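You operate a simulated robot arm through the tools that you are given. There is no shell and no other tool. Be economical: measure what you need, move in short steps, check, and stop when the job is done.

You run a simulated robot arm. Do the job below in one go: nothing can be reset, and whatever is moved stays where it is left.

JOB
Set the overload dial by the motor card, start the rig, trip the relay and reset it.
Fine: isolator on, reset, start; end with the isolator off and locked.

Only the result counts: the job must be done as asked and must still hold three seconds after the hand-in. Knocking over, shifting, dropping, spilling or breaking anything else fails it.

ROBOT AND FRAMES
A 7-joint arm with a two-finger parallel gripper, fixed in place. Base frame: the origin is at the foot of the arm, x ahead of it, y to its left, z up. Lengths are in m, angles in rad, forces in N, time in s.
With the tool pointing down near the work surface it reaches from about 0.22 to 0.68 m from the base axis. Its first joint turns from -1.152 to 1.152 rad. Payload 2.4 kg.
The tool frame sits at the grasp point between the pads (the TCP): z along the fingers, y along the line on which they close. The tips reach 0.03 m beyond it. Largest opening 0.094 m; finger width 0.028, thickness 0.01; the body of the gripper, 0.05 by 0.096 m, starts 0.055 m behind the TCP.
Orientation is told as [roll, pitch, yaw] about the base's x, y, z axes, in that order, counted from this pose: with the fingers straight down and closing along the base's y, the tool's x points along the base's -x, its y along +y and its z along -z.

CONTROLS
- The arm moves only by the tool nudge_tool. Its argument "targets" is a list of rows, each a list of 3 entries, a list of its own where there are three numbers: the turn, a rotation vector about the tool's x, y, z in rad, then the shift along the tool's x, y, z in m, then the finger opening in m, from 0 to 0.094. In form: [[[wx, wy, wz], [tx, ty, tz], fingers], ...]. A call has 1 to 10 rows; each row shifts and turns the commanded pose from where the row before left it, along the tool's axes as they then stand. A row lasts 0.2 s, in which the tool goes at most 0.05 m and 0.15 rad; a call with a longer step from one row to the next is refused whole, and so is a gripper value outside its range. A pose out of reach is approached as far as the arm can. The call stops where the force on the tool passes 50 N (or 10 N more than at its start, if that is more) or the arm is blocked; 0.2 s more then pass. Each finger travels about 0.153 m/s and halts on what it meets, pressing with about 38 N; the grip force reading is that of the motor and also rises with nothing between the fingers. The clock runs only during rows and for 0.2 s after the last one: add rows that do not move to give the fingers time. It gives the time, the measured TCP pose, the force on the tool (base axes), the opening and the grip force at its end, in the units of the frame above (readings bear some noise).
- Cameras (640 x 400 px; columns grow to the right, rows downward): "scene" is fixed at [0.0263, 0.4615, 1.463]; the picture's right is [-0.85, -0.53, 0.00], its down [-0.21, 0.34, -0.92] and it looks along [0.48, -0.78, -0.40] (base axes); focal length 330 px, centre (320, 200). "wrist" rides on the gripper at [0.076, 0.014, -0.103] in the tool frame; the picture's right is [-0.18, 0.98, 0.00], its down [-0.75, -0.14, -0.64] and it looks along [-0.63, -0.12, 0.77] (tool axes); focal length 243 px, centre (320, 200). There is no depth. A picture from a camera that has moved, and an enlarged one, comes with that camera's place and axes in the base frame and with its lens.
- get_image(camera): a new picture of that camera. The clock stands still meanwhile.
- enlarge(camera, box): a new picture of the part [left, top, right, bottom] of that camera's present view, enlarged. The clock stands still meanwhile.
- finish_job(): hands the job in; it is judged then, once.

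Go step by step. Nothing tells you positions but the pictures and the camera data: compare them with the known pose of the tool, close in by small moves and look again before you grip or let go. The budget is 120 turns and 68 pictures, counting those below and the enlarged ones. Unless the task says otherwise, let go and move clear before handing in, and close with one line.

The tools are called after ">>>" by a JSON object that holds its "name" and its "arguments". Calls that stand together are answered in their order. nudge_tool: Moves the arm, as the interface text tells. Its arguments: {"type":"object","properties":{"targets":{"type":"array"}},"required":["targets"]} The other tools are called the same way: get_image (camera) takes a picture; enlarge (camera, box) takes an enlarged picture of a part of a camera's view; finish_job () hands the job in.

At the start:

```text
clock: 0.0
eef_pos: [0.3324, -0.0983, 1.2313]
orientation: [-0.001, 0.0, -0.001]
wrist_force: [0.8, -0.6, 0.2]
grip_width: 0.0939
grasp_force: 0.0
```

scene: 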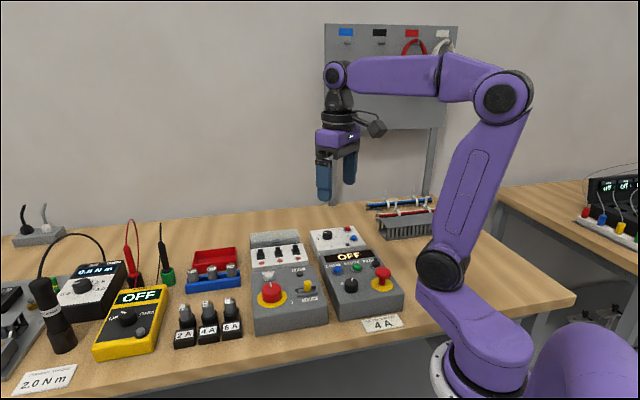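
wrist: 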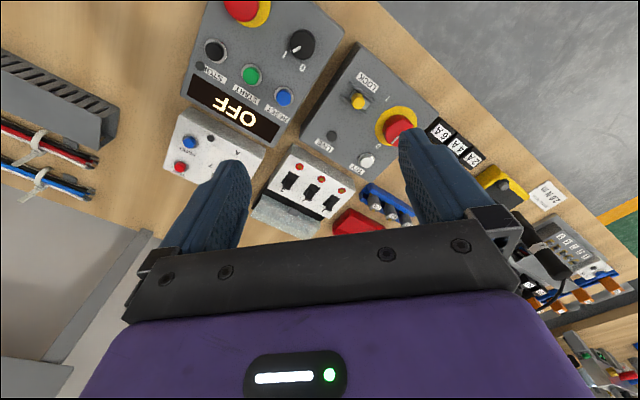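

I see two boxes: an isolator box (red rotary knob on yellow plate, LOCK slider) and a motor rig box (display OFF, reset/start/stop buttons, a dial, a red mushroom). I'll take enlarged views to read the labels.

>>> {"name": "enlarge", "arguments": {"camera": "scene", "box": [230, 210, 420, 340]}}

>>> {"name": "enlarge", "arguments": {"camera": "wrist", "box": [160, 0, 480, 200]}}

>>> {"name": "enlarge", "arguments": {"camera": "scene", "box": [330, 240, 420, 340]}}

```text
3.08 times, centred on (325, 275) of scene
camera zoom: at [0.0263, 0.4615, 1.463], right [-0.85, -0.53, 0.0], down [-0.21, 0.34, -0.92], along [0.48, -0.78, -0.4], focal length 1015 px, centre (305, -31)
```

zoom: 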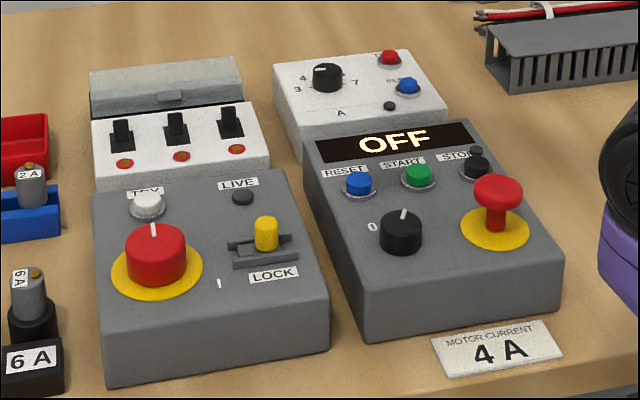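

```text
2.00 times, centred on (320, 100) of wrist
camera zoom: at [0.2551, -0.0834, 1.3351], right [0.18, 0.98, 0.0], down [0.75, -0.14, 0.64], along [0.63, -0.12, -0.77], focal length 485 px, centre (320, 400)
```

zoom: 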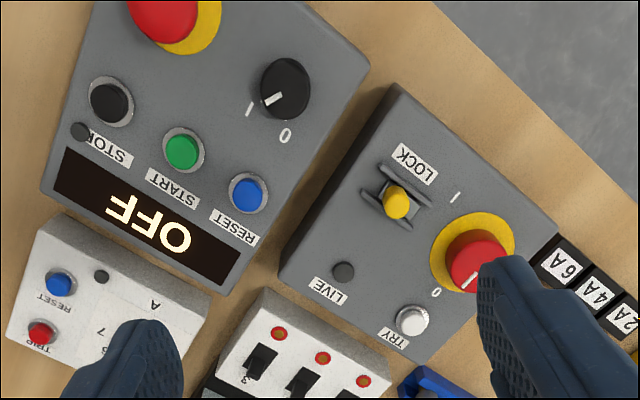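

```text
4.00 times, centred on (375, 290) of scene
camera zoom: at [0.0263, 0.4615, 1.463], right [-0.85, -0.53, 0.0], down [-0.21, 0.34, -0.92], along [0.48, -0.78, -0.4], focal length 1320 px, centre (100, -160)
```

zoom: 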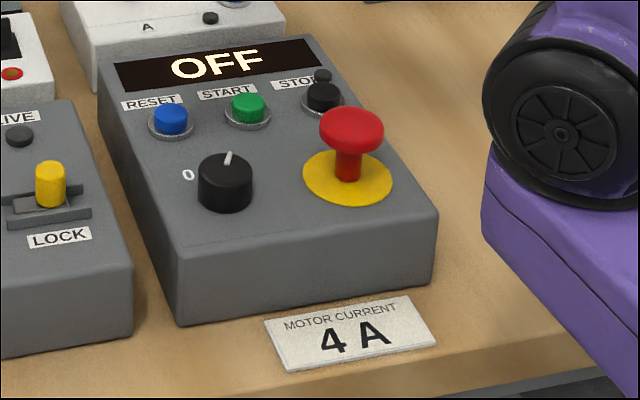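

From both cameras I place the rig RESET button near (0.355,-0.156) and the red isolator knob near (0.44,0.01), with the tops at about 0.97. I'll go over the relay and rig for a better view to check this.

>>> {"name": "nudge_tool", "arguments": {"targets": [[[0, 0, 0], [-0.01, -0.03, 0.015], 0.094], [[0, 0, 0], [-0.01, -0.03, 0.015], 0.094], [[0, 0, 0], [-0.01, -0.03, 0.015], 0.094], [[0, 0, 0], [-0.01, -0.03, 0.015], 0.094], [[0, 0, 0], [0, 0, 0], 0.094]]}}

>>> {"name": "get_image", "arguments": {"camera": "wrist"}}

```text
clock: 1.2
eef_pos: [0.3693, -0.2189, 1.1717]
orientation: [-0.001, 0.0, 0.0]
wrist_force: [-0.3, -0.3, -0.1]
grip_width: 0.094
grasp_force: 0.1
```

```text
62 pictures are left
camera wrist: at [0.2929, -0.2044, 1.2746], right [0.18, 0.98, 0.0], down [0.75, -0.14, 0.64], along [0.63, -0.12, -0.77], focal length 243 px, centre (320, 200)
```

wrist: 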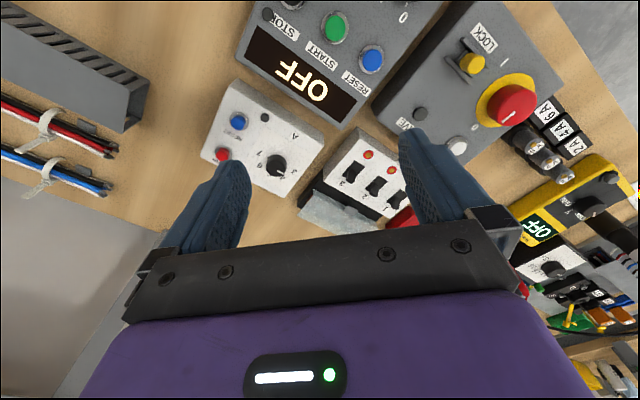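

The rig RESET button triangulates consistently to (0.358,-0.158,~0.96). I'll read the relay dial and the other controls up close.

>>> {"name": "enlarge", "arguments": {"camera": "wrist", "box": [190, 70, 350, 230]}}

>>> {"name": "enlarge", "arguments": {"camera": "wrist", "box": [300, 0, 580, 220]}}

>>> {"name": "enlarge", "arguments": {"camera": "scene", "box": [300, 215, 370, 260]}}

```text
2.50 times, centred on (270, 150) of wrist
camera zoom: at [0.2929, -0.2044, 1.2746], right [0.18, 0.98, 0.0], down [0.75, -0.14, 0.64], along [0.63, -0.12, -0.77], focal length 606 px, centre (445, 325)
```

zoom: 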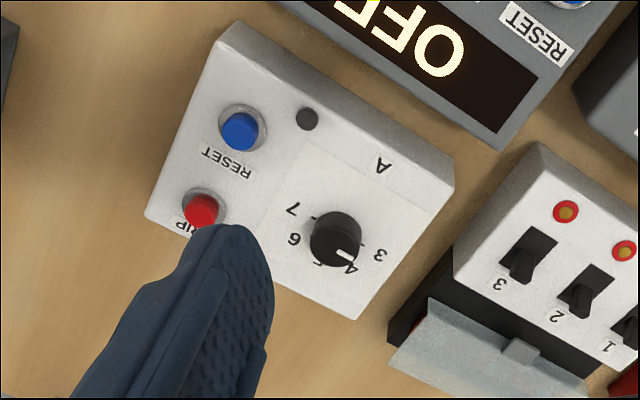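

```text
1.82 times, centred on (440, 110) of wrist
camera zoom: at [0.2929, -0.2044, 1.2746], right [0.18, 0.98, 0.0], down [0.75, -0.14, 0.64], along [0.63, -0.12, -0.77], focal length 441 px, centre (102, 364)
```

zoom: 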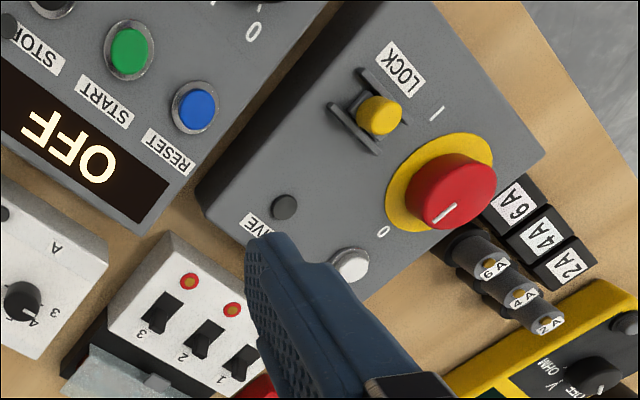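

```text
8.89 times, centred on (335, 238) of scene
camera zoom: at [0.0263, 0.4615, 1.463], right [-0.85, -0.53, 0.0], down [-0.21, 0.34, -0.92], along [0.48, -0.78, -0.4], focal length 2932 px, centre (187, -133)
```

zoom: 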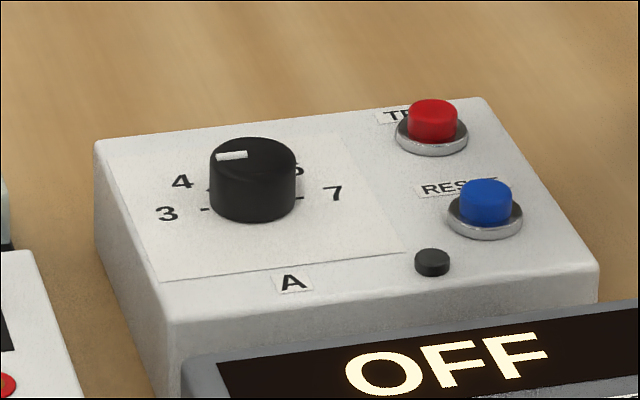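

The dial reads somewhere near 4, but the parallax is too strong to tell. I'll move right over the relay dial for a close look.

>>> {"name": "nudge_tool", "arguments": {"targets": [[[0, 0, 0], [-0.0243, -0.0203, 0.03], 0.07], [[0, 0, 0], [-0.0243, -0.0203, 0.03], 0.07], [[0, 0, 0], [-0.0243, -0.0203, 0.03], 0.07], [[0, 0, 0], [-0.0243, -0.0203, 0.03], 0.07], [[0, 0, 0], [0, 0, 0], 0.07]]}}

>>> {"name": "get_image", "arguments": {"camera": "wrist"}}

>>> {"name": "enlarge", "arguments": {"camera": "scene", "box": [270, 160, 430, 270]}}

```text
clock: 2.4
eef_pos: [0.4698, -0.3008, 1.0528]
orientation: [0.0, 0.0, 0.0]
wrist_force: [0.4, -0.8, -0.9]
grip_width: 0.0701
grasp_force: 0.1
```

```text
58 pictures are left
camera wrist: at [0.3932, -0.2853, 1.1555], right [0.18, 0.98, 0.0], down [0.75, -0.14, 0.64], along [0.63, -0.12, -0.77], focal length 243 px, centre (320, 200)
```

wrist: 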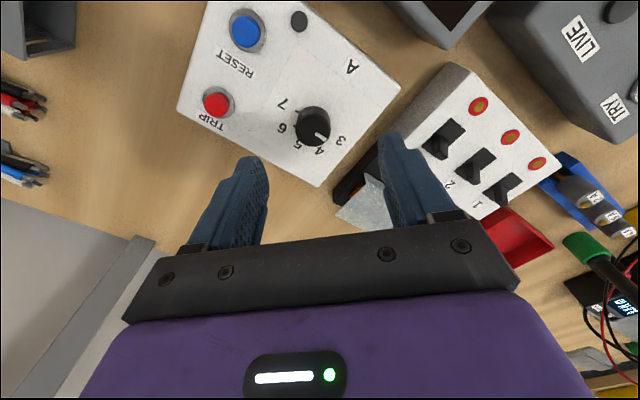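

```text
3.64 times, centred on (350, 215) of scene
camera zoom: at [0.0263, 0.4615, 1.463], right [-0.85, -0.53, 0.0], down [-0.21, 0.34, -0.92], along [0.48, -0.78, -0.4], focal length 1200 px, centre (211, 146)
```

zoom: 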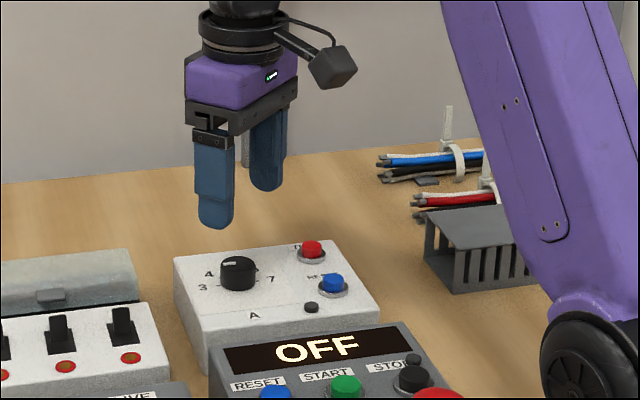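

The dial sits at about (0.471,-0.305), with its top at about 0.965. I'll enlarge it to read the pointer.

>>> {"name": "enlarge", "arguments": {"camera": "wrist", "box": [265, 85, 365, 165]}}

>>> {"name": "enlarge", "arguments": {"camera": "scene", "box": [315, 222, 355, 247]}}

```text
5.00 times, centred on (315, 125) of wrist
camera zoom: at [0.3932, -0.2853, 1.1555], right [0.18, 0.98, 0.0], down [0.75, -0.14, 0.64], along [0.63, -0.12, -0.77], focal length 1213 px, centre (345, 575)
```

zoom: 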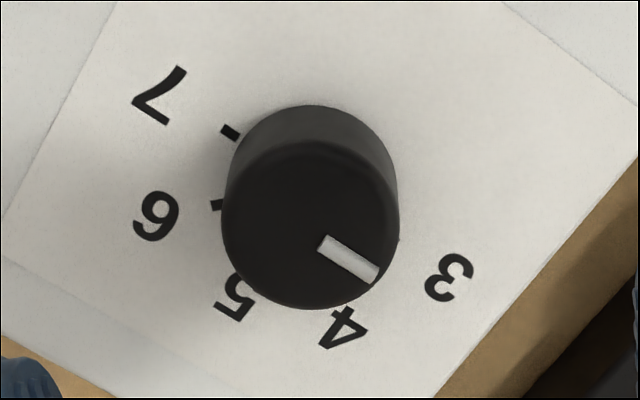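

```text
16.00 times, centred on (335, 234) of scene
camera zoom: at [0.0263, 0.4615, 1.463], right [-0.85, -0.53, 0.0], down [-0.21, 0.34, -0.92], along [0.48, -0.78, -0.4], focal length 5278 px, centre (80, -352)
```

zoom: 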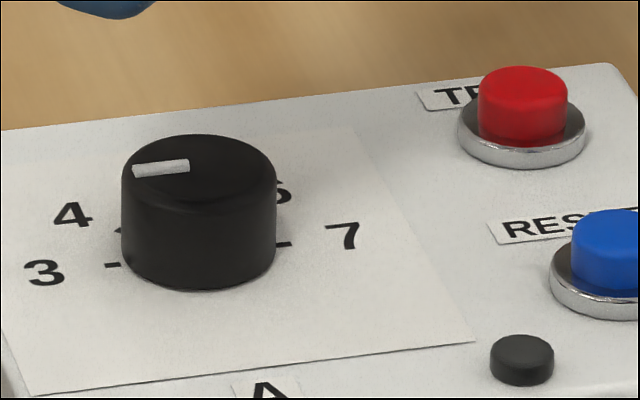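

The pointer sits at about 3 (ticks are 45° apart), so it needs roughly +45° clockwise seen from above to reach 4. I'll align over the knob and come down.

>>> {"name": "nudge_tool", "arguments": {"targets": [[[0, 0, 0], [-0.0055, -0.005, 0.02], 0.06], [[0, 0, 0], [0, 0, 0.02], 0.06], [[0, 0, 0], [0, 0, 0.015], 0.06], [[0, 0, 0], [0, 0, 0.0], 0.06]]}}

>>> {"name": "enlarge", "arguments": {"camera": "wrist", "box": [220, 70, 420, 220]}}

>>> {"name": "enlarge", "arguments": {"camera": "scene", "box": [295, 195, 375, 255]}}

```text
clock: 3.4
eef_pos: [0.4761, -0.3039, 0.9966]
orientation: [0.0, 0.001, 0.001]
wrist_force: [0.3, 1.0, -0.6]
grip_width: 0.0599
grasp_force: 0.1
```

```text
2.67 times, centred on (320, 145) of wrist
camera zoom: at [0.3991, -0.2892, 1.0994], right [0.18, 0.98, 0.0], down [0.75, -0.14, 0.64], along [0.63, -0.12, -0.77], focal length 647 px, centre (320, 347)
```

zoom: 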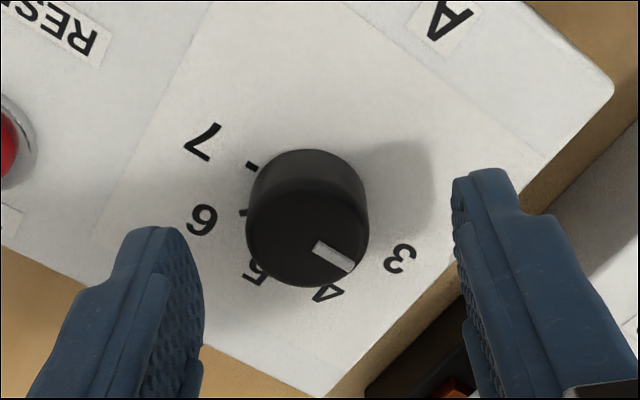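

```text
6.67 times, centred on (335, 225) of scene
camera zoom: at [0.0263, 0.4615, 1.463], right [-0.85, -0.53, 0.0], down [-0.21, 0.34, -0.92], along [0.48, -0.78, -0.4], focal length 2199 px, centre (220, 33)
```

zoom: 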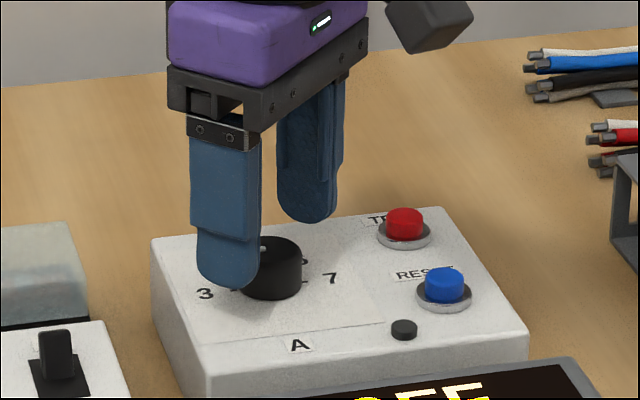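

The knob is centred to within a few mm, with its top at about 0.965. I'll shift slightly in y, lower about 11 mm and close.

>>> {"name": "nudge_tool", "arguments": {"targets": [[[0, 0, 0], [0, -0.003, 0.006], 0.06], [[0, 0, 0], [0, 0, 0.005], 0.06], [[0, 0, 0], [0, 0, 0.0], 0.06]]}}

>>> {"name": "enlarge", "arguments": {"camera": "wrist", "box": [220, 70, 420, 220]}}

>>> {"name": "enlarge", "arguments": {"camera": "scene", "box": [295, 195, 375, 255]}}

```text
clock: 4.2
eef_pos: [0.4752, -0.3074, 0.9858]
orientation: [-0.001, 0.001, -0.001]
wrist_force: [0.7, -0.5, 0.4]
grip_width: 0.0602
grasp_force: 0.1
```

```text
2.67 times, centred on (320, 145) of wrist
camera zoom: at [0.3983, -0.2925, 1.0892], right [0.18, 0.98, 0.0], down [0.75, -0.14, 0.64], along [0.63, -0.12, -0.77], focal length 647 px, centre (320, 347)
```

zoom: 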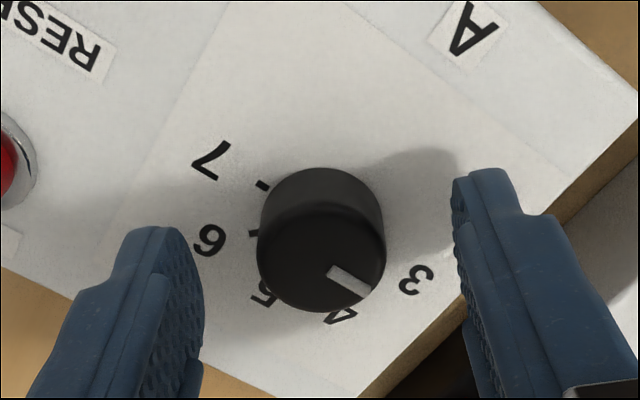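

```text
6.67 times, centred on (335, 225) of scene
camera zoom: at [0.0263, 0.4615, 1.463], right [-0.85, -0.53, 0.0], down [-0.21, 0.34, -0.92], along [0.48, -0.78, -0.4], focal length 2199 px, centre (220, 33)
```

zoom: 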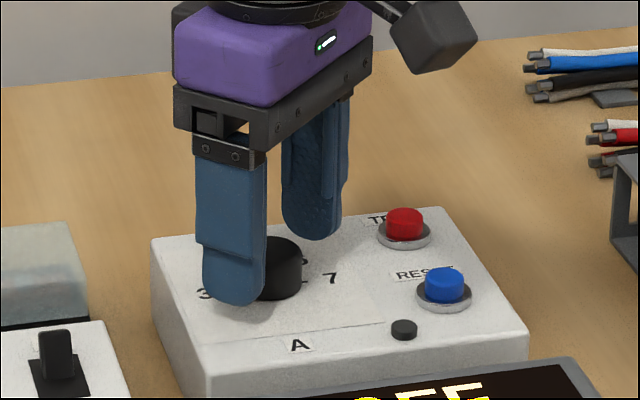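

It's well centred, so I'll close on the knob.

>>> {"name": "nudge_tool", "arguments": {"targets": [[[0, 0, 0], [0, 0, 0.002], 0.06], [[0, 0, 0], [0, 0, 0], 0.026], [[0, 0, 0], [0, 0, 0], 0.026], [[0, 0, 0], [0, 0, 0], 0.026]]}}

```text
clock: 5.2
eef_pos: [0.4752, -0.3063, 0.9843]
orientation: [0.0, 0.001, 0.0]
wrist_force: [-0.2, 0.5, 1.0]
grip_width: 0.029
grasp_force: 44.7
```

It's gripped at 29 mm. I'll turn 0.72 rad clockwise seen from above.

>>> {"name": "nudge_tool", "arguments": {"targets": [[[0, 0, 0.12], [0, 0, 0], 0.026], [[0, 0, 0.12], [0, 0, 0], 0.026], [[0, 0, 0.12], [0, 0, 0], 0.026], [[0, 0, 0.12], [0, 0, 0], 0.026], [[0, 0, 0.12], [0, 0, 0], 0.026], [[0, 0, 0.12], [0, 0, 0], 0.026], [[0, 0, 0], [0, 0, 0], 0.026]]}}

>>> {"name": "enlarge", "arguments": {"camera": "wrist", "box": [220, 70, 420, 220]}}

>>> {"name": "enlarge", "arguments": {"camera": "scene", "box": [295, 195, 375, 255]}}

```text
clock: 6.8
eef_pos: [0.4748, -0.306, 0.9849]
orientation: [0.001, -0.001, -0.721]
wrist_force: [3.9, 12.5, 15.0]
grip_width: 0.0288
grasp_force: 45.0
```

```text
2.67 times, centred on (320, 145) of wrist
camera zoom: at [0.4268, -0.2443, 1.0873], right [0.79, 0.62, 0.0], down [0.47, -0.6, 0.64], along [0.4, -0.51, -0.77], focal length 647 px, centre (320, 347)
```

zoom: 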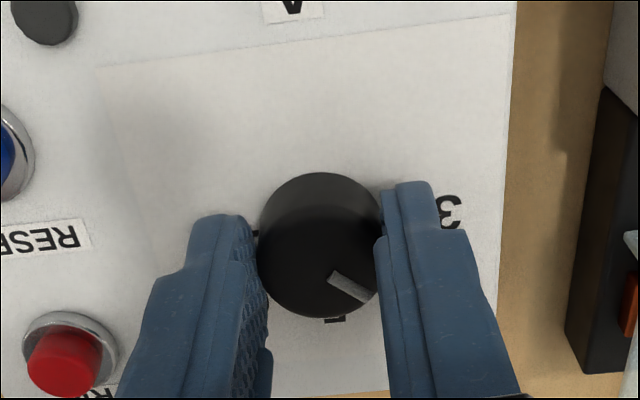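

```text
6.67 times, centred on (335, 225) of scene
camera zoom: at [0.0261, 0.462, 1.4629], right [-0.85, -0.53, 0.0], down [-0.21, 0.34, -0.92], along [0.48, -0.78, -0.4], focal length 2199 px, centre (220, 33)
```

zoom: 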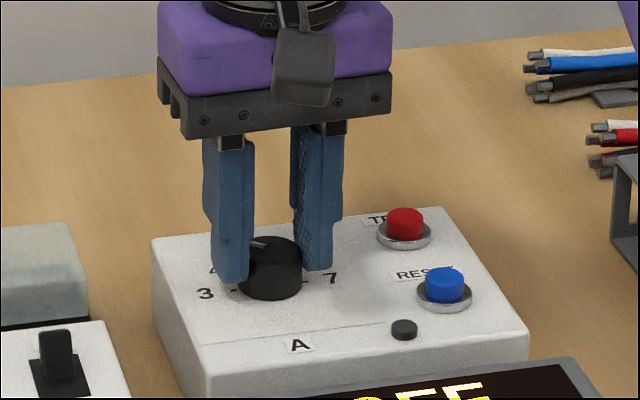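

The knob followed the turn. I'll let go, rise and read the pointer.

>>> {"name": "nudge_tool", "arguments": {"targets": [[[0, 0, 0], [0, 0, 0], 0.06], [[0, 0, 0], [0, 0, 0], 0.06], [[0, 0, 0], [0, 0, -0.02], 0.06], [[0, 0, 0], [0, 0, -0.025], 0.06], [[0, 0, 0], [0, 0, 0], 0.06]]}}

>>> {"name": "enlarge", "arguments": {"camera": "wrist", "box": [260, 60, 380, 150]}}

>>> {"name": "enlarge", "arguments": {"camera": "scene", "box": [315, 222, 355, 247]}}

```text
clock: 8.0
eef_pos: [0.4747, -0.3083, 1.0289]
orientation: [0.0, 0.001, -0.721]
wrist_force: [-1.0, -0.7, 0.2]
grip_width: 0.0599
grasp_force: 0.1
```

```text
4.44 times, centred on (320, 105) of wrist
camera zoom: at [0.4266, -0.2461, 1.1312], right [0.79, 0.62, 0.0], down [0.47, -0.6, 0.64], along [0.4, -0.51, -0.77], focal length 1078 px, centre (320, 622)
```

zoom: 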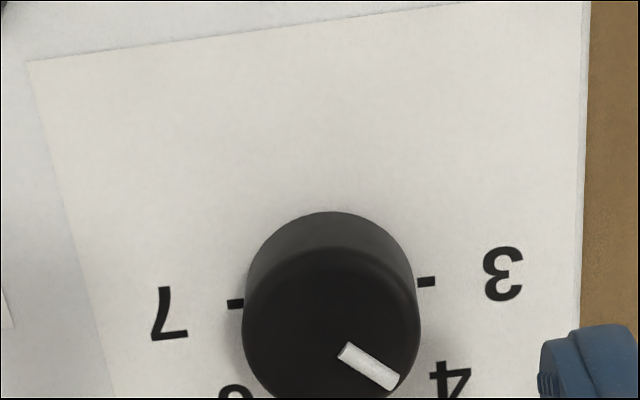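

```text
16.00 times, centred on (335, 234) of scene
camera zoom: at [0.0263, 0.4615, 1.463], right [-0.85, -0.53, 0.0], down [-0.21, 0.34, -0.92], along [0.48, -0.78, -0.4], focal length 5278 px, centre (80, -352)
```

zoom: 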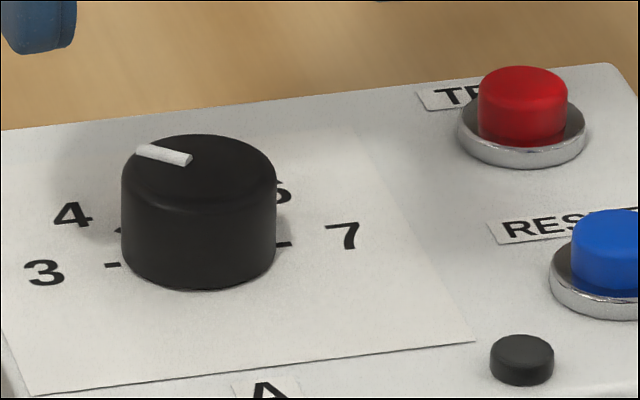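

The best geometry puts the pointer at about 40–43° past 3, just short of 4. I'll re-grip for a small extra turn of 0.06 rad.

>>> {"name": "nudge_tool", "arguments": {"targets": [[[0, 0, 0], [0, 0.0, 0.025], 0.06], [[0, 0, 0], [0, 0, 0.02], 0.06], [[0, 0, 0], [0, 0, 0], 0.026], [[0, 0, 0], [0, 0, 0], 0.026], [[0, 0, 0], [0, 0, 0], 0.026], [[0, 0, 0.06], [0, 0, 0], 0.026], [[0, 0, 0], [0, 0, 0], 0.026], [[0, 0, 0], [0, 0, 0], 0.06], [[0, 0, 0], [0, 0, 0], 0.06]]}}

>>> {"name": "nudge_tool", "arguments": {"targets": [[[0, 0, 0], [0, 0, -0.02], 0.06], [[0, 0, 0], [0, 0, -0.04], 0.06], [[0, 0, 0], [0, 0, -0.04], 0.06], [[0, 0, 0], [0, 0, 0], 0.0]]}}

>>> {"name": "enlarge", "arguments": {"camera": "wrist", "box": [240, 40, 400, 160]}}

```text
clock: 10.0
eef_pos: [0.4744, -0.3075, 0.9849]
orientation: [0.001, -0.002, -0.781]
wrist_force: [0.6, -0.5, -0.5]
grip_width: 0.06
grasp_force: 0.0
```

```text
clock: 11.0
eef_pos: [0.4762, -0.3066, 1.0842]
orientation: [0.0, 0.0, -0.781]
wrist_force: [-0.3, 0.2, 0.1]
grip_width: 0.0002
grasp_force: 33.3
```

```text
3.33 times, centred on (320, 100) of wrist
camera zoom: at [0.4312, -0.2423, 1.1879], right [0.82, 0.57, 0.0], down [0.44, -0.63, 0.64], along [0.37, -0.53, -0.77], focal length 809 px, centre (320, 533)
```

zoom: 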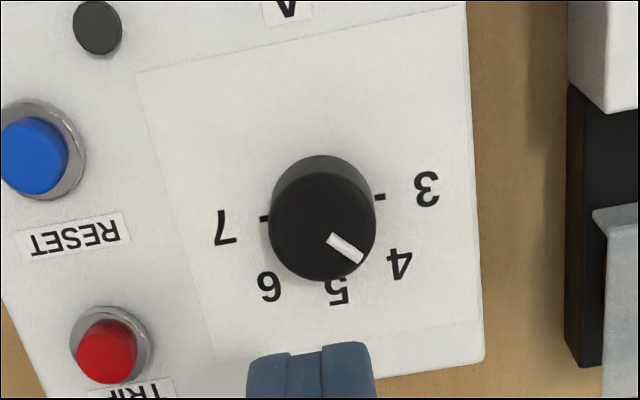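

The pointer now reads about 4.0 (47° past 3). Next I'll turn the wrist back and travel to the isolator knob near (0.436,0.008).

>>> {"name": "nudge_tool", "arguments": {"targets": [[[0, 0, -0.149], [0, 0, -0.01], 0.07], [[0, 0, -0.149], [0, 0, 0], 0.07], [[0, 0, -0.149], [0, 0, 0], 0.07], [[0, 0, -0.149], [0, 0, 0], 0.07], [[0, 0, -0.149], [0, 0, 0], 0.07], [[0, 0, -0.149], [0, 0, 0], 0.07], [[0, 0, -0.149], [0, 0, 0], 0.07], [[0, 0, -0.149], [0, 0, 0], 0.07], [[0, 0, -0.149], [0, 0, 0], 0.07], [[0, 0, -0.149], [0, 0, 0], 0.07]]}}

>>> {"name": "nudge_tool", "arguments": {"targets": [[[0, 0, -0.076], [0, 0, 0], 0.07], [[0, 0, 0], [-0.02425, 0.03134, 0], 0.07], [[0, 0, 0], [-0.02425, 0.03134, 0], 0.07], [[0, 0, 0], [-0.02425, 0.03134, 0], 0.07], [[0, 0, 0], [-0.02425, 0.03134, 0], 0.07], [[0, 0, 0], [-0.02425, 0.03134, 0], 0.07], [[0, 0, 0], [-0.02425, 0.03134, 0], 0.07], [[0, 0, 0], [-0.02425, 0.03134, 0], 0.07], [[0, 0, 0], [-0.02425, 0.03134, 0], 0.07], [[0, 0, 0], [0, 0, 0], 0.07]]}}

>>> {"name": "get_image", "arguments": {"camera": "wrist"}}

>>> {"name": "enlarge", "arguments": {"camera": "scene", "box": [220, 180, 380, 330]}}

```text
clock: 13.2
eef_pos: [0.4744, -0.3084, 1.0945]
orientation: [0.001, 0.0, 0.715]
wrist_force: [0.8, -0.2, -0.5]
grip_width: 0.0702
grasp_force: 0.0
```

```text
clock: 15.4
eef_pos: [0.434, 0.0079, 1.0928]
orientation: [0.0, 0.001, 0.785]
wrist_force: [0.1, -0.6, 0.3]
grip_width: 0.0702
grasp_force: 0.0
```

```text
45 pictures are left
camera wrist: at [0.3693, -0.0351, 1.1967], right [-0.57, 0.82, 0.0], down [0.63, 0.43, 0.64], along [0.53, 0.36, -0.77], focal length 243 px, centre (320, 200)
```

wrist: 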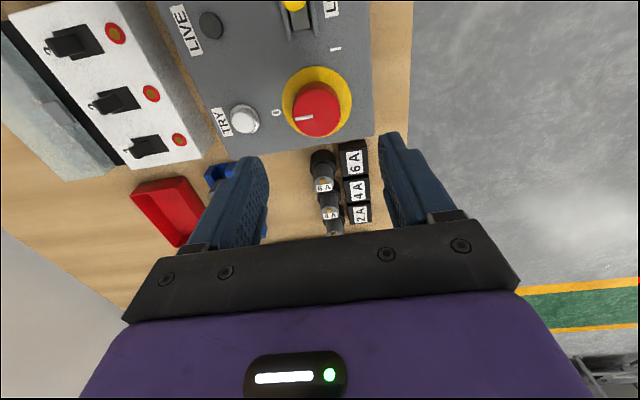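

```text
2.67 times, centred on (300, 255) of scene
camera zoom: at [0.0262, 0.4616, 1.463], right [-0.85, -0.53, 0.0], down [-0.21, 0.34, -0.92], along [0.48, -0.78, -0.4], focal length 880 px, centre (373, 53)
```

zoom: 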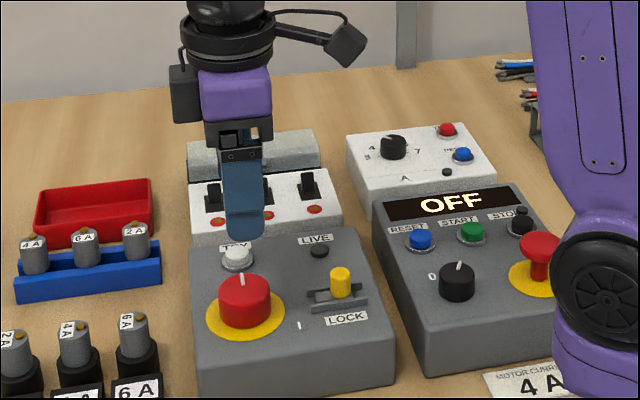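

The knob is at about (0.438,0.007), pointing at 0, with 1 a quarter turn clockwise. I'll centre on it and descend.

>>> {"name": "nudge_tool", "arguments": {"targets": [[[0, 0, 0], [-0.0021, -0.0035, 0.03], 0.08], [[0, 0, 0], [0, 0, 0.03], 0.08], [[0, 0, 0], [0, 0, 0.013], 0.08], [[0, 0, 0], [0, 0, 0.0], 0.08]]}}

>>> {"name": "get_image", "arguments": {"camera": "wrist"}}

>>> {"name": "enlarge", "arguments": {"camera": "scene", "box": [240, 230, 340, 330]}}

```text
clock: 16.4
eef_pos: [0.4383, 0.0052, 1.0211]
orientation: [0.0, 0.0, 0.785]
wrist_force: [0.1, -0.1, -0.5]
grip_width: 0.0801
grasp_force: 0.1
```

```text
43 pictures are left
camera wrist: at [0.3739, -0.0381, 1.1244], right [-0.57, 0.82, 0.0], down [0.63, 0.43, 0.64], along [0.53, 0.36, -0.77], focal length 243 px, centre (320, 200)
```

wrist: 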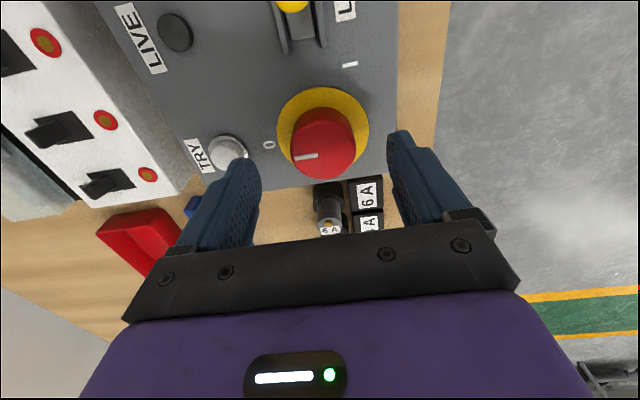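

```text
4.00 times, centred on (290, 280) of scene
camera zoom: at [0.0263, 0.4615, 1.463], right [-0.85, -0.53, 0.0], down [-0.21, 0.34, -0.92], along [0.48, -0.78, -0.4], focal length 1320 px, centre (440, -120)
```

zoom: 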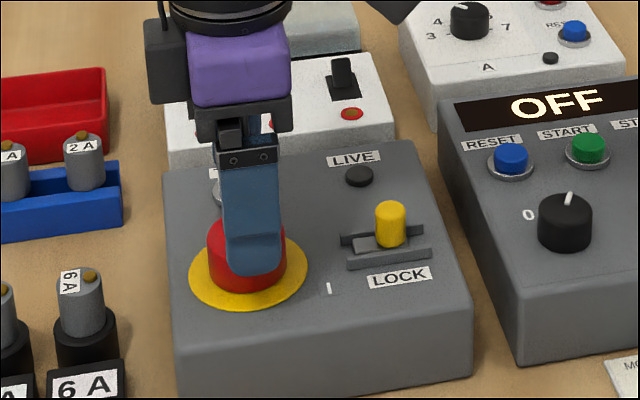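

I'm aligned to within about 3 mm, with the knob top at about 0.976. I'll narrow the fingers and descend around the knob.

>>> {"name": "nudge_tool", "arguments": {"targets": [[[0, 0, 0], [-0.001, 0.002, 0.0], 0.064], [[0, 0, 0], [0, 0, 0.01], 0.064], [[0, 0, 0], [0, 0, 0.01], 0.064], [[0, 0, 0], [0, 0, 0.01], 0.064], [[0, 0, 0], [0, 0, 0.0], 0.064]]}}

>>> {"name": "get_image", "arguments": {"camera": "wrist"}}

```text
clock: 17.6
eef_pos: [0.4388, 0.0069, 0.9907]
orientation: [0.0, 0.001, 0.786]
wrist_force: [0.7, 0.2, 0.2]
grip_width: 0.0638
grasp_force: 0.0
```

```text
41 pictures are left
camera wrist: at [0.3733, -0.0365, 1.094], right [-0.57, 0.82, 0.0], down [0.63, 0.43, 0.64], along [0.53, 0.36, -0.77], focal length 243 px, centre (320, 200)
```

wrist: 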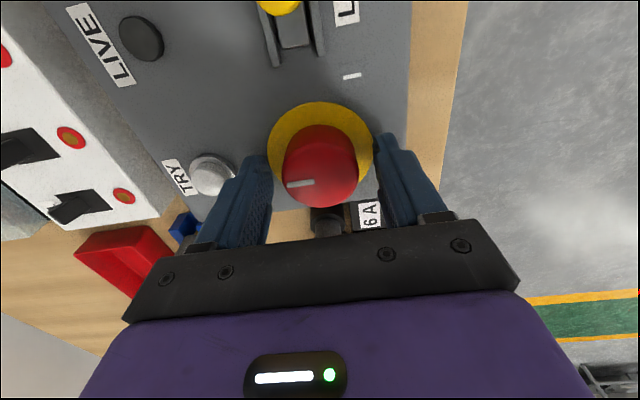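

I'm centred around the knob, so I'll grip it.

>>> {"name": "nudge_tool", "arguments": {"targets": [[[0, 0, 0], [0, 0, 0], 0.036], [[0, 0, 0], [0, 0, 0], 0.036], [[0, 0, 0], [0, 0, 0], 0.036]]}}

>>> {"name": "nudge_tool", "arguments": {"targets": [[[0, 0, 0.14], [0, 0, 0], 0.036], [[0, 0, 0.14], [0, 0, 0], 0.036], [[0, 0, 0.14], [0, 0, 0], 0.036], [[0, 0, 0], [0, 0, 0], 0.036]]}}

>>> {"name": "get_image", "arguments": {"camera": "wrist"}}

```text
clock: 18.4
eef_pos: [0.4382, 0.006, 0.9906]
orientation: [0.001, 0.0, 0.785]
wrist_force: [-0.1, 1.2, -5.3]
grip_width: 0.0434
grasp_force: 45.3
```

```text
clock: 19.4
eef_pos: [0.4384, 0.0068, 0.9901]
orientation: [0.0, -0.002, 0.365]
wrist_force: [0.1, -0.4, -12.0]
grip_width: 0.0432
grasp_force: 44.6
```

```text
40 pictures are left
camera wrist: at [0.3608, -0.0062, 1.0941], right [-0.18, 0.98, 0.0], down [0.75, 0.14, 0.64], along [0.63, 0.11, -0.77], focal length 243 px, centre (320, 200)
```

wrist: 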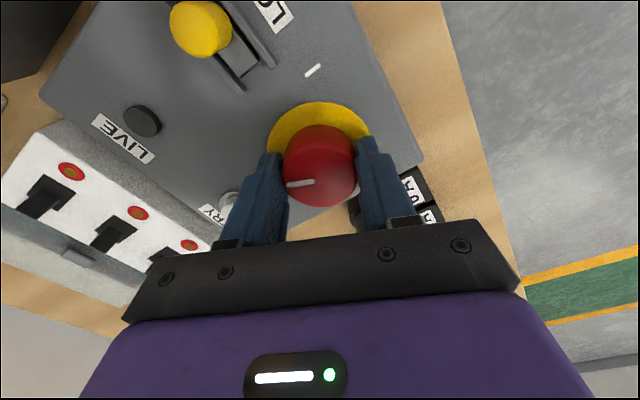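

The knob follows the gripper. I'll continue for the rest of the quarter turn.

>>> {"name": "nudge_tool", "arguments": {"targets": [[[0, 0, 0.144], [0, 0, 0], 0.036], [[0, 0, 0.144], [0, 0, 0], 0.036], [[0, 0, 0.144], [0, 0, 0], 0.036], [[0, 0, 0.144], [0, 0, 0], 0.036], [[0, 0, 0.144], [0, 0, 0], 0.036], [[0, 0, 0.144], [0, 0, 0], 0.036], [[0, 0, 0.144], [0, 0, 0], 0.036], [[0, 0, 0.144], [0, 0, 0], 0.036], [[0, 0, 0], [0, 0, 0], 0.036]]}}

>>> {"name": "get_image", "arguments": {"camera": "wrist"}}

>>> {"name": "enlarge", "arguments": {"camera": "scene", "box": [240, 210, 420, 330]}}

```text
clock: 21.4
eef_pos: [0.4379, 0.0082, 0.9919]
orientation: [-0.001, -0.001, -0.79]
wrist_force: [0.2, -0.7, -18.9]
grip_width: 0.0432
grasp_force: 45.1
```

```text
39 pictures are left
camera wrist: at [0.3936, 0.0725, 1.0943], right [0.83, 0.56, 0.0], down [0.43, -0.63, 0.64], along [0.36, -0.53, -0.77], focal length 243 px, centre (320, 200)
```

wrist: 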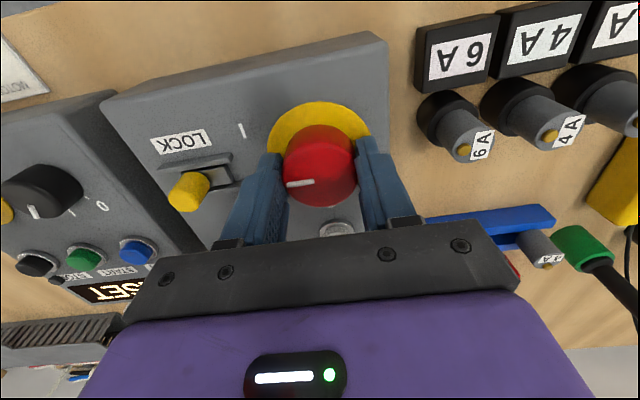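

```text
3.33 times, centred on (330, 270) of scene
camera zoom: at [0.0266, 0.4615, 1.463], right [-0.85, -0.53, 0.0], down [-0.21, 0.34, -0.92], along [0.48, -0.78, -0.4], focal length 1100 px, centre (287, -33)
```

zoom: 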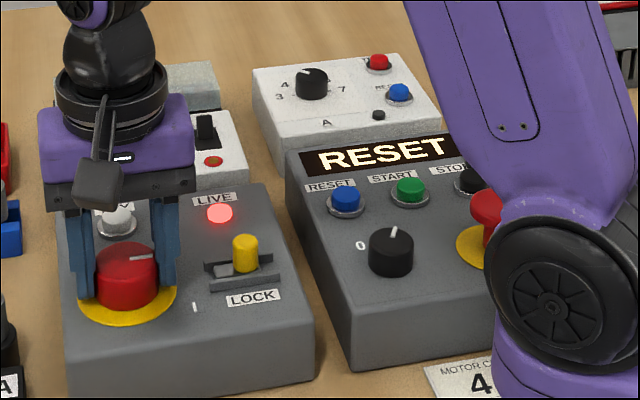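

The LIVE lamp is on and the display says RESET, so the isolator is on. I'll let go, rise and move over the rig's RESET button.

>>> {"name": "nudge_tool", "arguments": {"targets": [[[0, 0, 0], [0, 0, 0], 0.066], [[0, 0, 0], [0, 0, 0], 0.066], [[0, 0, 0], [0, 0, -0.035], 0.066], [[0, 0, 0], [0, 0, -0.035], 0.0], [[0, 0, 0], [-0.012, -0.03474, 0], 0.0], [[0, 0, 0], [-0.012, -0.03474, 0], 0.0], [[0, 0, 0], [-0.012, -0.03474, 0], 0.0], [[0, 0, 0], [-0.012, -0.03474, 0], 0.0], [[0, 0, 0], [-0.012, -0.03474, 0], 0.0], [[0, 0, 0], [0, 0, 0], 0.0]]}}

>>> {"name": "get_image", "arguments": {"camera": "wrist"}}

>>> {"name": "enlarge", "arguments": {"camera": "scene", "box": [240, 200, 420, 330]}}

```text
clock: 23.6
eef_pos: [0.3579, -0.1573, 1.0616]
orientation: [0.001, -0.001, -0.786]
wrist_force: [-0.3, -0.3, -0.3]
grip_width: 0.0
grasp_force: 32.9
```

```text
37 pictures are left
camera wrist: at [0.3142, -0.0935, 1.1635], right [0.83, 0.56, 0.0], down [0.43, -0.63, 0.64], along [0.36, -0.53, -0.77], focal length 243 px, centre (320, 200)
```

wrist: 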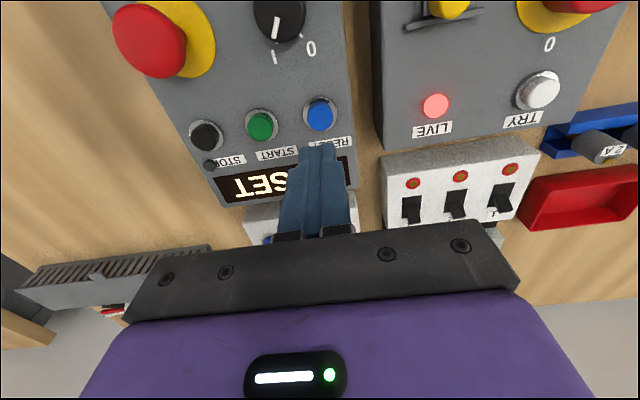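

```text
3.08 times, centred on (330, 265) of scene
camera zoom: at [0.0263, 0.4615, 1.463], right [-0.85, -0.53, 0.0], down [-0.21, 0.34, -0.92], along [0.48, -0.78, -0.4], focal length 1015 px, centre (289, 0)
```

zoom: 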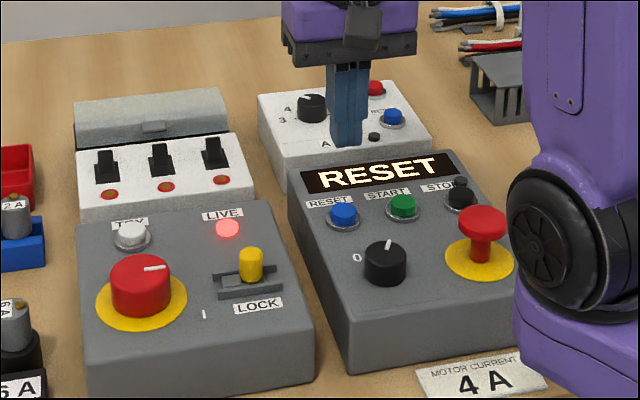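

The RESET button is at about (0.354,-0.153). I'll centre, descend to just above it and check.

>>> {"name": "nudge_tool", "arguments": {"targets": [[[0, 0, 0], [0.0056, 0.0006, 0.02], 0.0], [[0, 0, 0], [0, 0, 0.02], 0.0], [[0, 0, 0], [0, 0, 0.015], 0.0], [[0, 0, 0], [0, 0, 0], 0.0]]}}

>>> {"name": "enlarge", "arguments": {"camera": "wrist", "box": [220, 50, 420, 200]}}

>>> {"name": "enlarge", "arguments": {"camera": "scene", "box": [310, 220, 390, 280]}}

```text
clock: 24.6
eef_pos: [0.3547, -0.1537, 1.0046]
orientation: [-0.001, 0.001, -0.784]
wrist_force: [0.5, 0.0, -0.8]
grip_width: 0.0
grasp_force: 32.4
```

```text
2.67 times, centred on (320, 125) of wrist
camera zoom: at [0.3097, -0.0892, 1.1089], right [0.83, 0.56, 0.0], down [0.43, -0.63, 0.64], along [0.36, -0.53, -0.77], focal length 647 px, centre (320, 400)
```

zoom: 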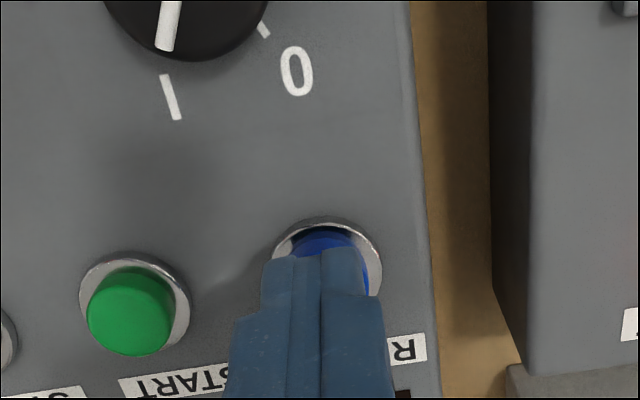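

```text
6.67 times, centred on (350, 250) of scene
camera zoom: at [0.0263, 0.4615, 1.463], right [-0.85, -0.53, 0.0], down [-0.21, 0.34, -0.92], along [0.48, -0.78, -0.4], focal length 2199 px, centre (120, -133)
```

zoom: 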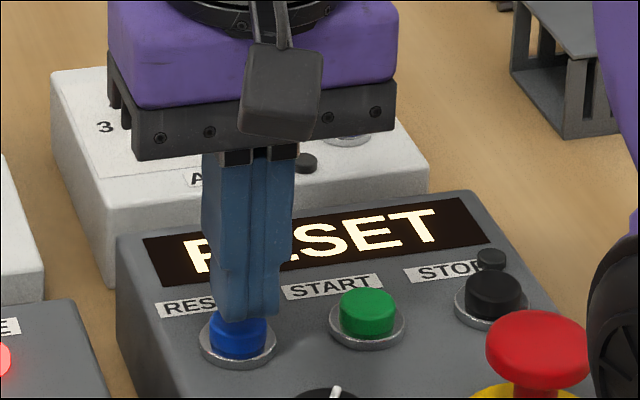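

The tip is right over RESET, about 1 cm above it. I'll press gently in small steps.

>>> {"name": "nudge_tool", "arguments": {"targets": [[[0, 0, 0], [0, 0.002, 0.005], 0.0], [[0, 0, 0], [0, 0, 0.004], 0.0], [[0, 0, 0], [0, 0, 0.003], 0.0], [[0, 0, 0], [0, 0, 0.003], 0.0], [[0, 0, 0], [0, 0, 0], 0.0]]}}

>>> {"name": "enlarge", "arguments": {"camera": "scene", "box": [310, 220, 390, 280]}}

```text
clock: 25.8
eef_pos: [0.3553, -0.1514, 0.991]
orientation: [0.001, -0.003, -0.785]
wrist_force: [-1.1, 3.1, 15.1]
grip_width: 0.0002
grasp_force: 33.0
```

```text
6.67 times, centred on (350, 250) of scene
camera zoom: at [0.026, 0.4617, 1.463], right [-0.85, -0.53, 0.0], down [-0.21, 0.34, -0.92], along [0.48, -0.78, -0.4], focal length 2199 px, centre (120, -133)
```

zoom: 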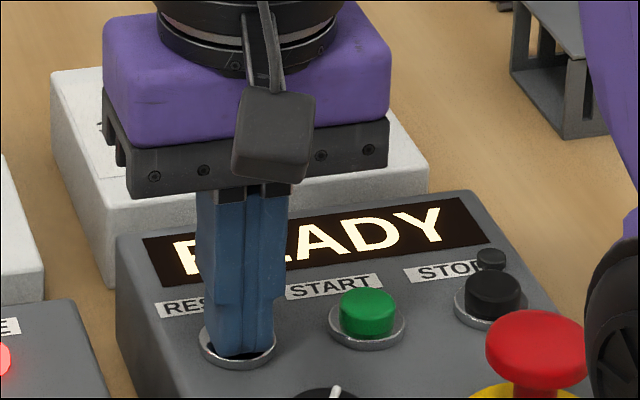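

The display reads READY. I'll rise, shift 52 mm to START and press.

>>> {"name": "nudge_tool", "arguments": {"targets": [[[0, 0, 0], [0, 0, -0.02], 0.0], [[0, 0, 0], [0, 0, -0.015], 0.0], [[0, 0, 0], [0, -0.026, 0], 0.0], [[0, 0, 0], [0, -0.0265, 0], 0.0], [[0, 0, 0], [0, 0, 0.02], 0.0], [[0, 0, 0], [0, 0, 0], 0.0]]}}

>>> {"name": "enlarge", "arguments": {"camera": "wrist", "box": [220, 50, 420, 200]}}

>>> {"name": "enlarge", "arguments": {"camera": "scene", "box": [310, 220, 390, 280]}}

```text
clock: 27.2
eef_pos: [0.3205, -0.1903, 1.0067]
orientation: [-0.001, 0.001, -0.786]
wrist_force: [0.4, -0.3, 0.1]
grip_width: 0.0
grasp_force: 33.5
```

```text
2.67 times, centred on (320, 125) of wrist
camera zoom: at [0.2754, -0.1251, 1.1093], right [0.83, 0.56, 0.0], down [0.43, -0.63, 0.64], along [0.36, -0.53, -0.77], focal length 647 px, centre (320, 400)
```

zoom: 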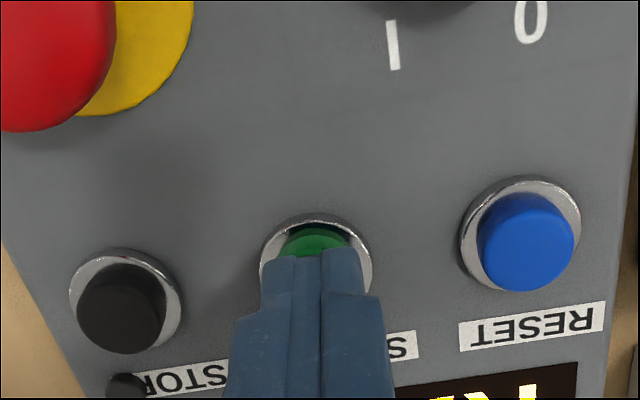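

```text
6.67 times, centred on (350, 250) of scene
camera zoom: at [0.0263, 0.4615, 1.463], right [-0.85, -0.53, 0.0], down [-0.21, 0.34, -0.92], along [0.48, -0.78, -0.4], focal length 2199 px, centre (120, -133)
```

zoom: 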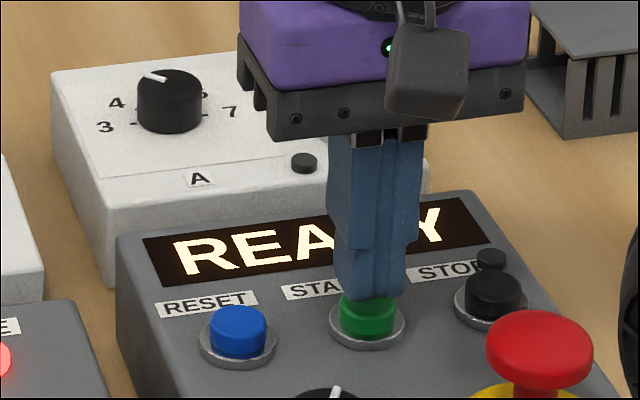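

I'm over START now, so I'll press it.

>>> {"name": "nudge_tool", "arguments": {"targets": [[[0, 0, 0], [0, 0, 0.006], 0.0], [[0, 0, 0], [0, 0, 0.004], 0.0], [[0, 0, 0], [0, 0, 0.003], 0.0], [[0, 0, 0], [0, 0, 0.003], 0.0], [[0, 0, 0], [0, 0, 0], 0.0], [[0, 0, 0], [0, 0, -0.02], 0.0], [[0, 0, 0], [0, 0, -0.03], 0.0], [[0, 0, 0], [0, 0, -0.03], 0.0], [[0, 0, 0], [0, 0, 0], 0.0]]}}

>>> {"name": "enlarge", "arguments": {"camera": "scene", "box": [240, 200, 420, 330]}}

```text
clock: 29.2
eef_pos: [0.3179, -0.1915, 1.0709]
orientation: [0.0, 0.0, -0.785]
wrist_force: [0.3, -0.4, 0.3]
grip_width: 0.0
grasp_force: 32.6
```

```text
3.08 times, centred on (330, 265) of scene
camera zoom: at [0.0262, 0.4615, 1.463], right [-0.85, -0.53, 0.0], down [-0.21, 0.34, -0.92], along [0.48, -0.78, -0.4], focal length 1015 px, centre (289, 0)
```

zoom: 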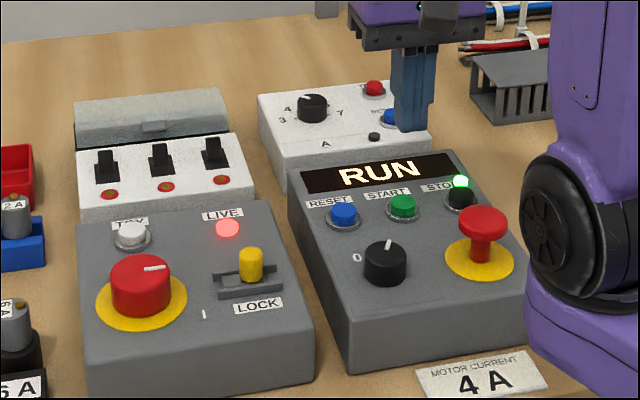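

The rig shows RUN. Next is the relay's TRIP button at about (0.444,-0.374).

>>> {"name": "nudge_tool", "arguments": {"targets": [[[0, 0, 0], [-0.03635, -0.00665, 0], 0.0], [[0, 0, 0], [-0.03635, -0.00665, 0], 0.0], [[0, 0, 0], [-0.03635, -0.00665, 0], 0.0], [[0, 0, 0], [-0.03635, -0.00665, 0], 0.0], [[0, 0, 0], [-0.03635, -0.00665, 0], 0.0], [[0, 0, 0], [-0.03635, -0.00665, 0], 0.0], [[0, 0, 0], [0, 0, 0.03], 0.0], [[0, 0, 0], [0, 0, 0.02], 0.0], [[0, 0, 0], [0, 0, 0], 0.0]]}}

>>> {"name": "enlarge", "arguments": {"camera": "wrist", "box": [220, 50, 420, 200]}}

>>> {"name": "enlarge", "arguments": {"camera": "scene", "box": [310, 200, 390, 260]}}

```text
clock: 31.2
eef_pos: [0.4449, -0.3713, 1.0203]
orientation: [0.001, -0.002, -0.786]
wrist_force: [0.2, 0.0, -0.8]
grip_width: 0.0001
grasp_force: 33.0
```

```text
2.67 times, centred on (320, 125) of wrist
camera zoom: at [0.4005, -0.3069, 1.1233], right [0.83, 0.56, 0.0], down [0.43, -0.63, 0.64], along [0.36, -0.53, -0.77], focal length 647 px, centre (320, 400)
```

zoom: 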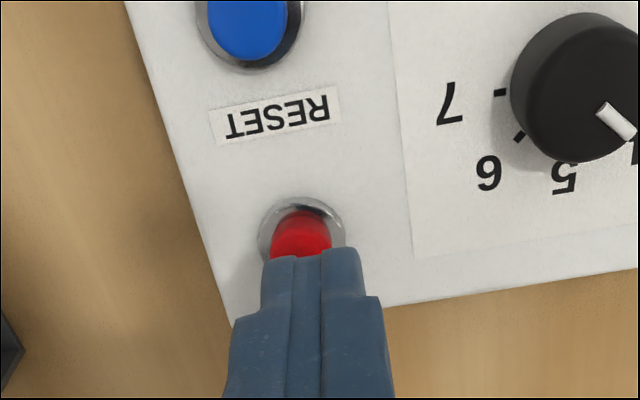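

```text
6.67 times, centred on (350, 230) of scene
camera zoom: at [0.0263, 0.4615, 1.463], right [-0.85, -0.53, 0.0], down [-0.21, 0.34, -0.92], along [0.48, -0.78, -0.4], focal length 2199 px, centre (120, 0)
```

zoom: 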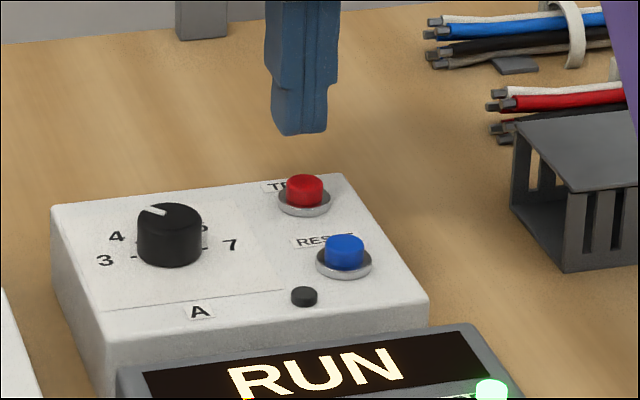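

The TRIP button is about 5 mm to the side of the tip. I'll correct that and press in small steps.

>>> {"name": "nudge_tool", "arguments": {"targets": [[[0, 0, 0], [0.002, -0.0048, 0.012], 0.0], [[0, 0, 0], [0, 0, 0.01], 0.0], [[0, 0, 0], [0, 0, 0.004], 0.0], [[0, 0, 0], [0, 0, 0.003], 0.0], [[0, 0, 0], [0, 0, 0], 0.0]]}}

>>> {"name": "enlarge", "arguments": {"camera": "scene", "box": [310, 200, 390, 260]}}

```text
clock: 32.4
eef_pos: [0.4382, -0.3723, 0.9898]
orientation: [-0.001, -0.001, -0.785]
wrist_force: [-0.3, 0.4, 0.4]
grip_width: 0.0
grasp_force: 32.7
```

```text
6.67 times, centred on (350, 230) of scene
camera zoom: at [0.0263, 0.4615, 1.463], right [-0.85, -0.53, 0.0], down [-0.21, 0.34, -0.92], along [0.48, -0.78, -0.4], focal length 2199 px, centre (120, 0)
```

zoom: 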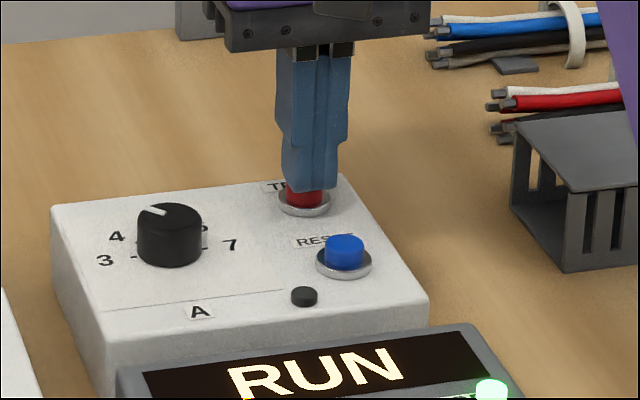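

The tip is just touching or just above TRIP, so I'll press further.

>>> {"name": "nudge_tool", "arguments": {"targets": [[[0, 0, 0], [0, 0, 0.003], 0.0], [[0, 0, 0], [0, 0, 0.003], 0.0], [[0, 0, 0], [0, 0, 0.002], 0.0], [[0, 0, 0], [0, 0, 0.0], 0.0]]}}

>>> {"name": "enlarge", "arguments": {"camera": "scene", "box": [310, 200, 390, 260]}}

```text
clock: 33.4
eef_pos: [0.4402, -0.3714, 0.983]
orientation: [-0.001, -0.001, -0.785]
wrist_force: [0.5, 0.5, 2.6]
grip_width: 0.0
grasp_force: 33.2
```

```text
6.67 times, centred on (350, 230) of scene
camera zoom: at [0.0262, 0.4616, 1.463], right [-0.85, -0.53, 0.0], down [-0.21, 0.34, -0.92], along [0.48, -0.78, -0.4], focal length 2199 px, centre (120, 0)
```

zoom: 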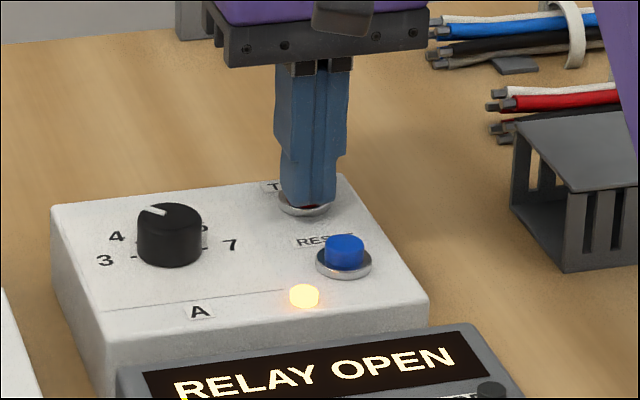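

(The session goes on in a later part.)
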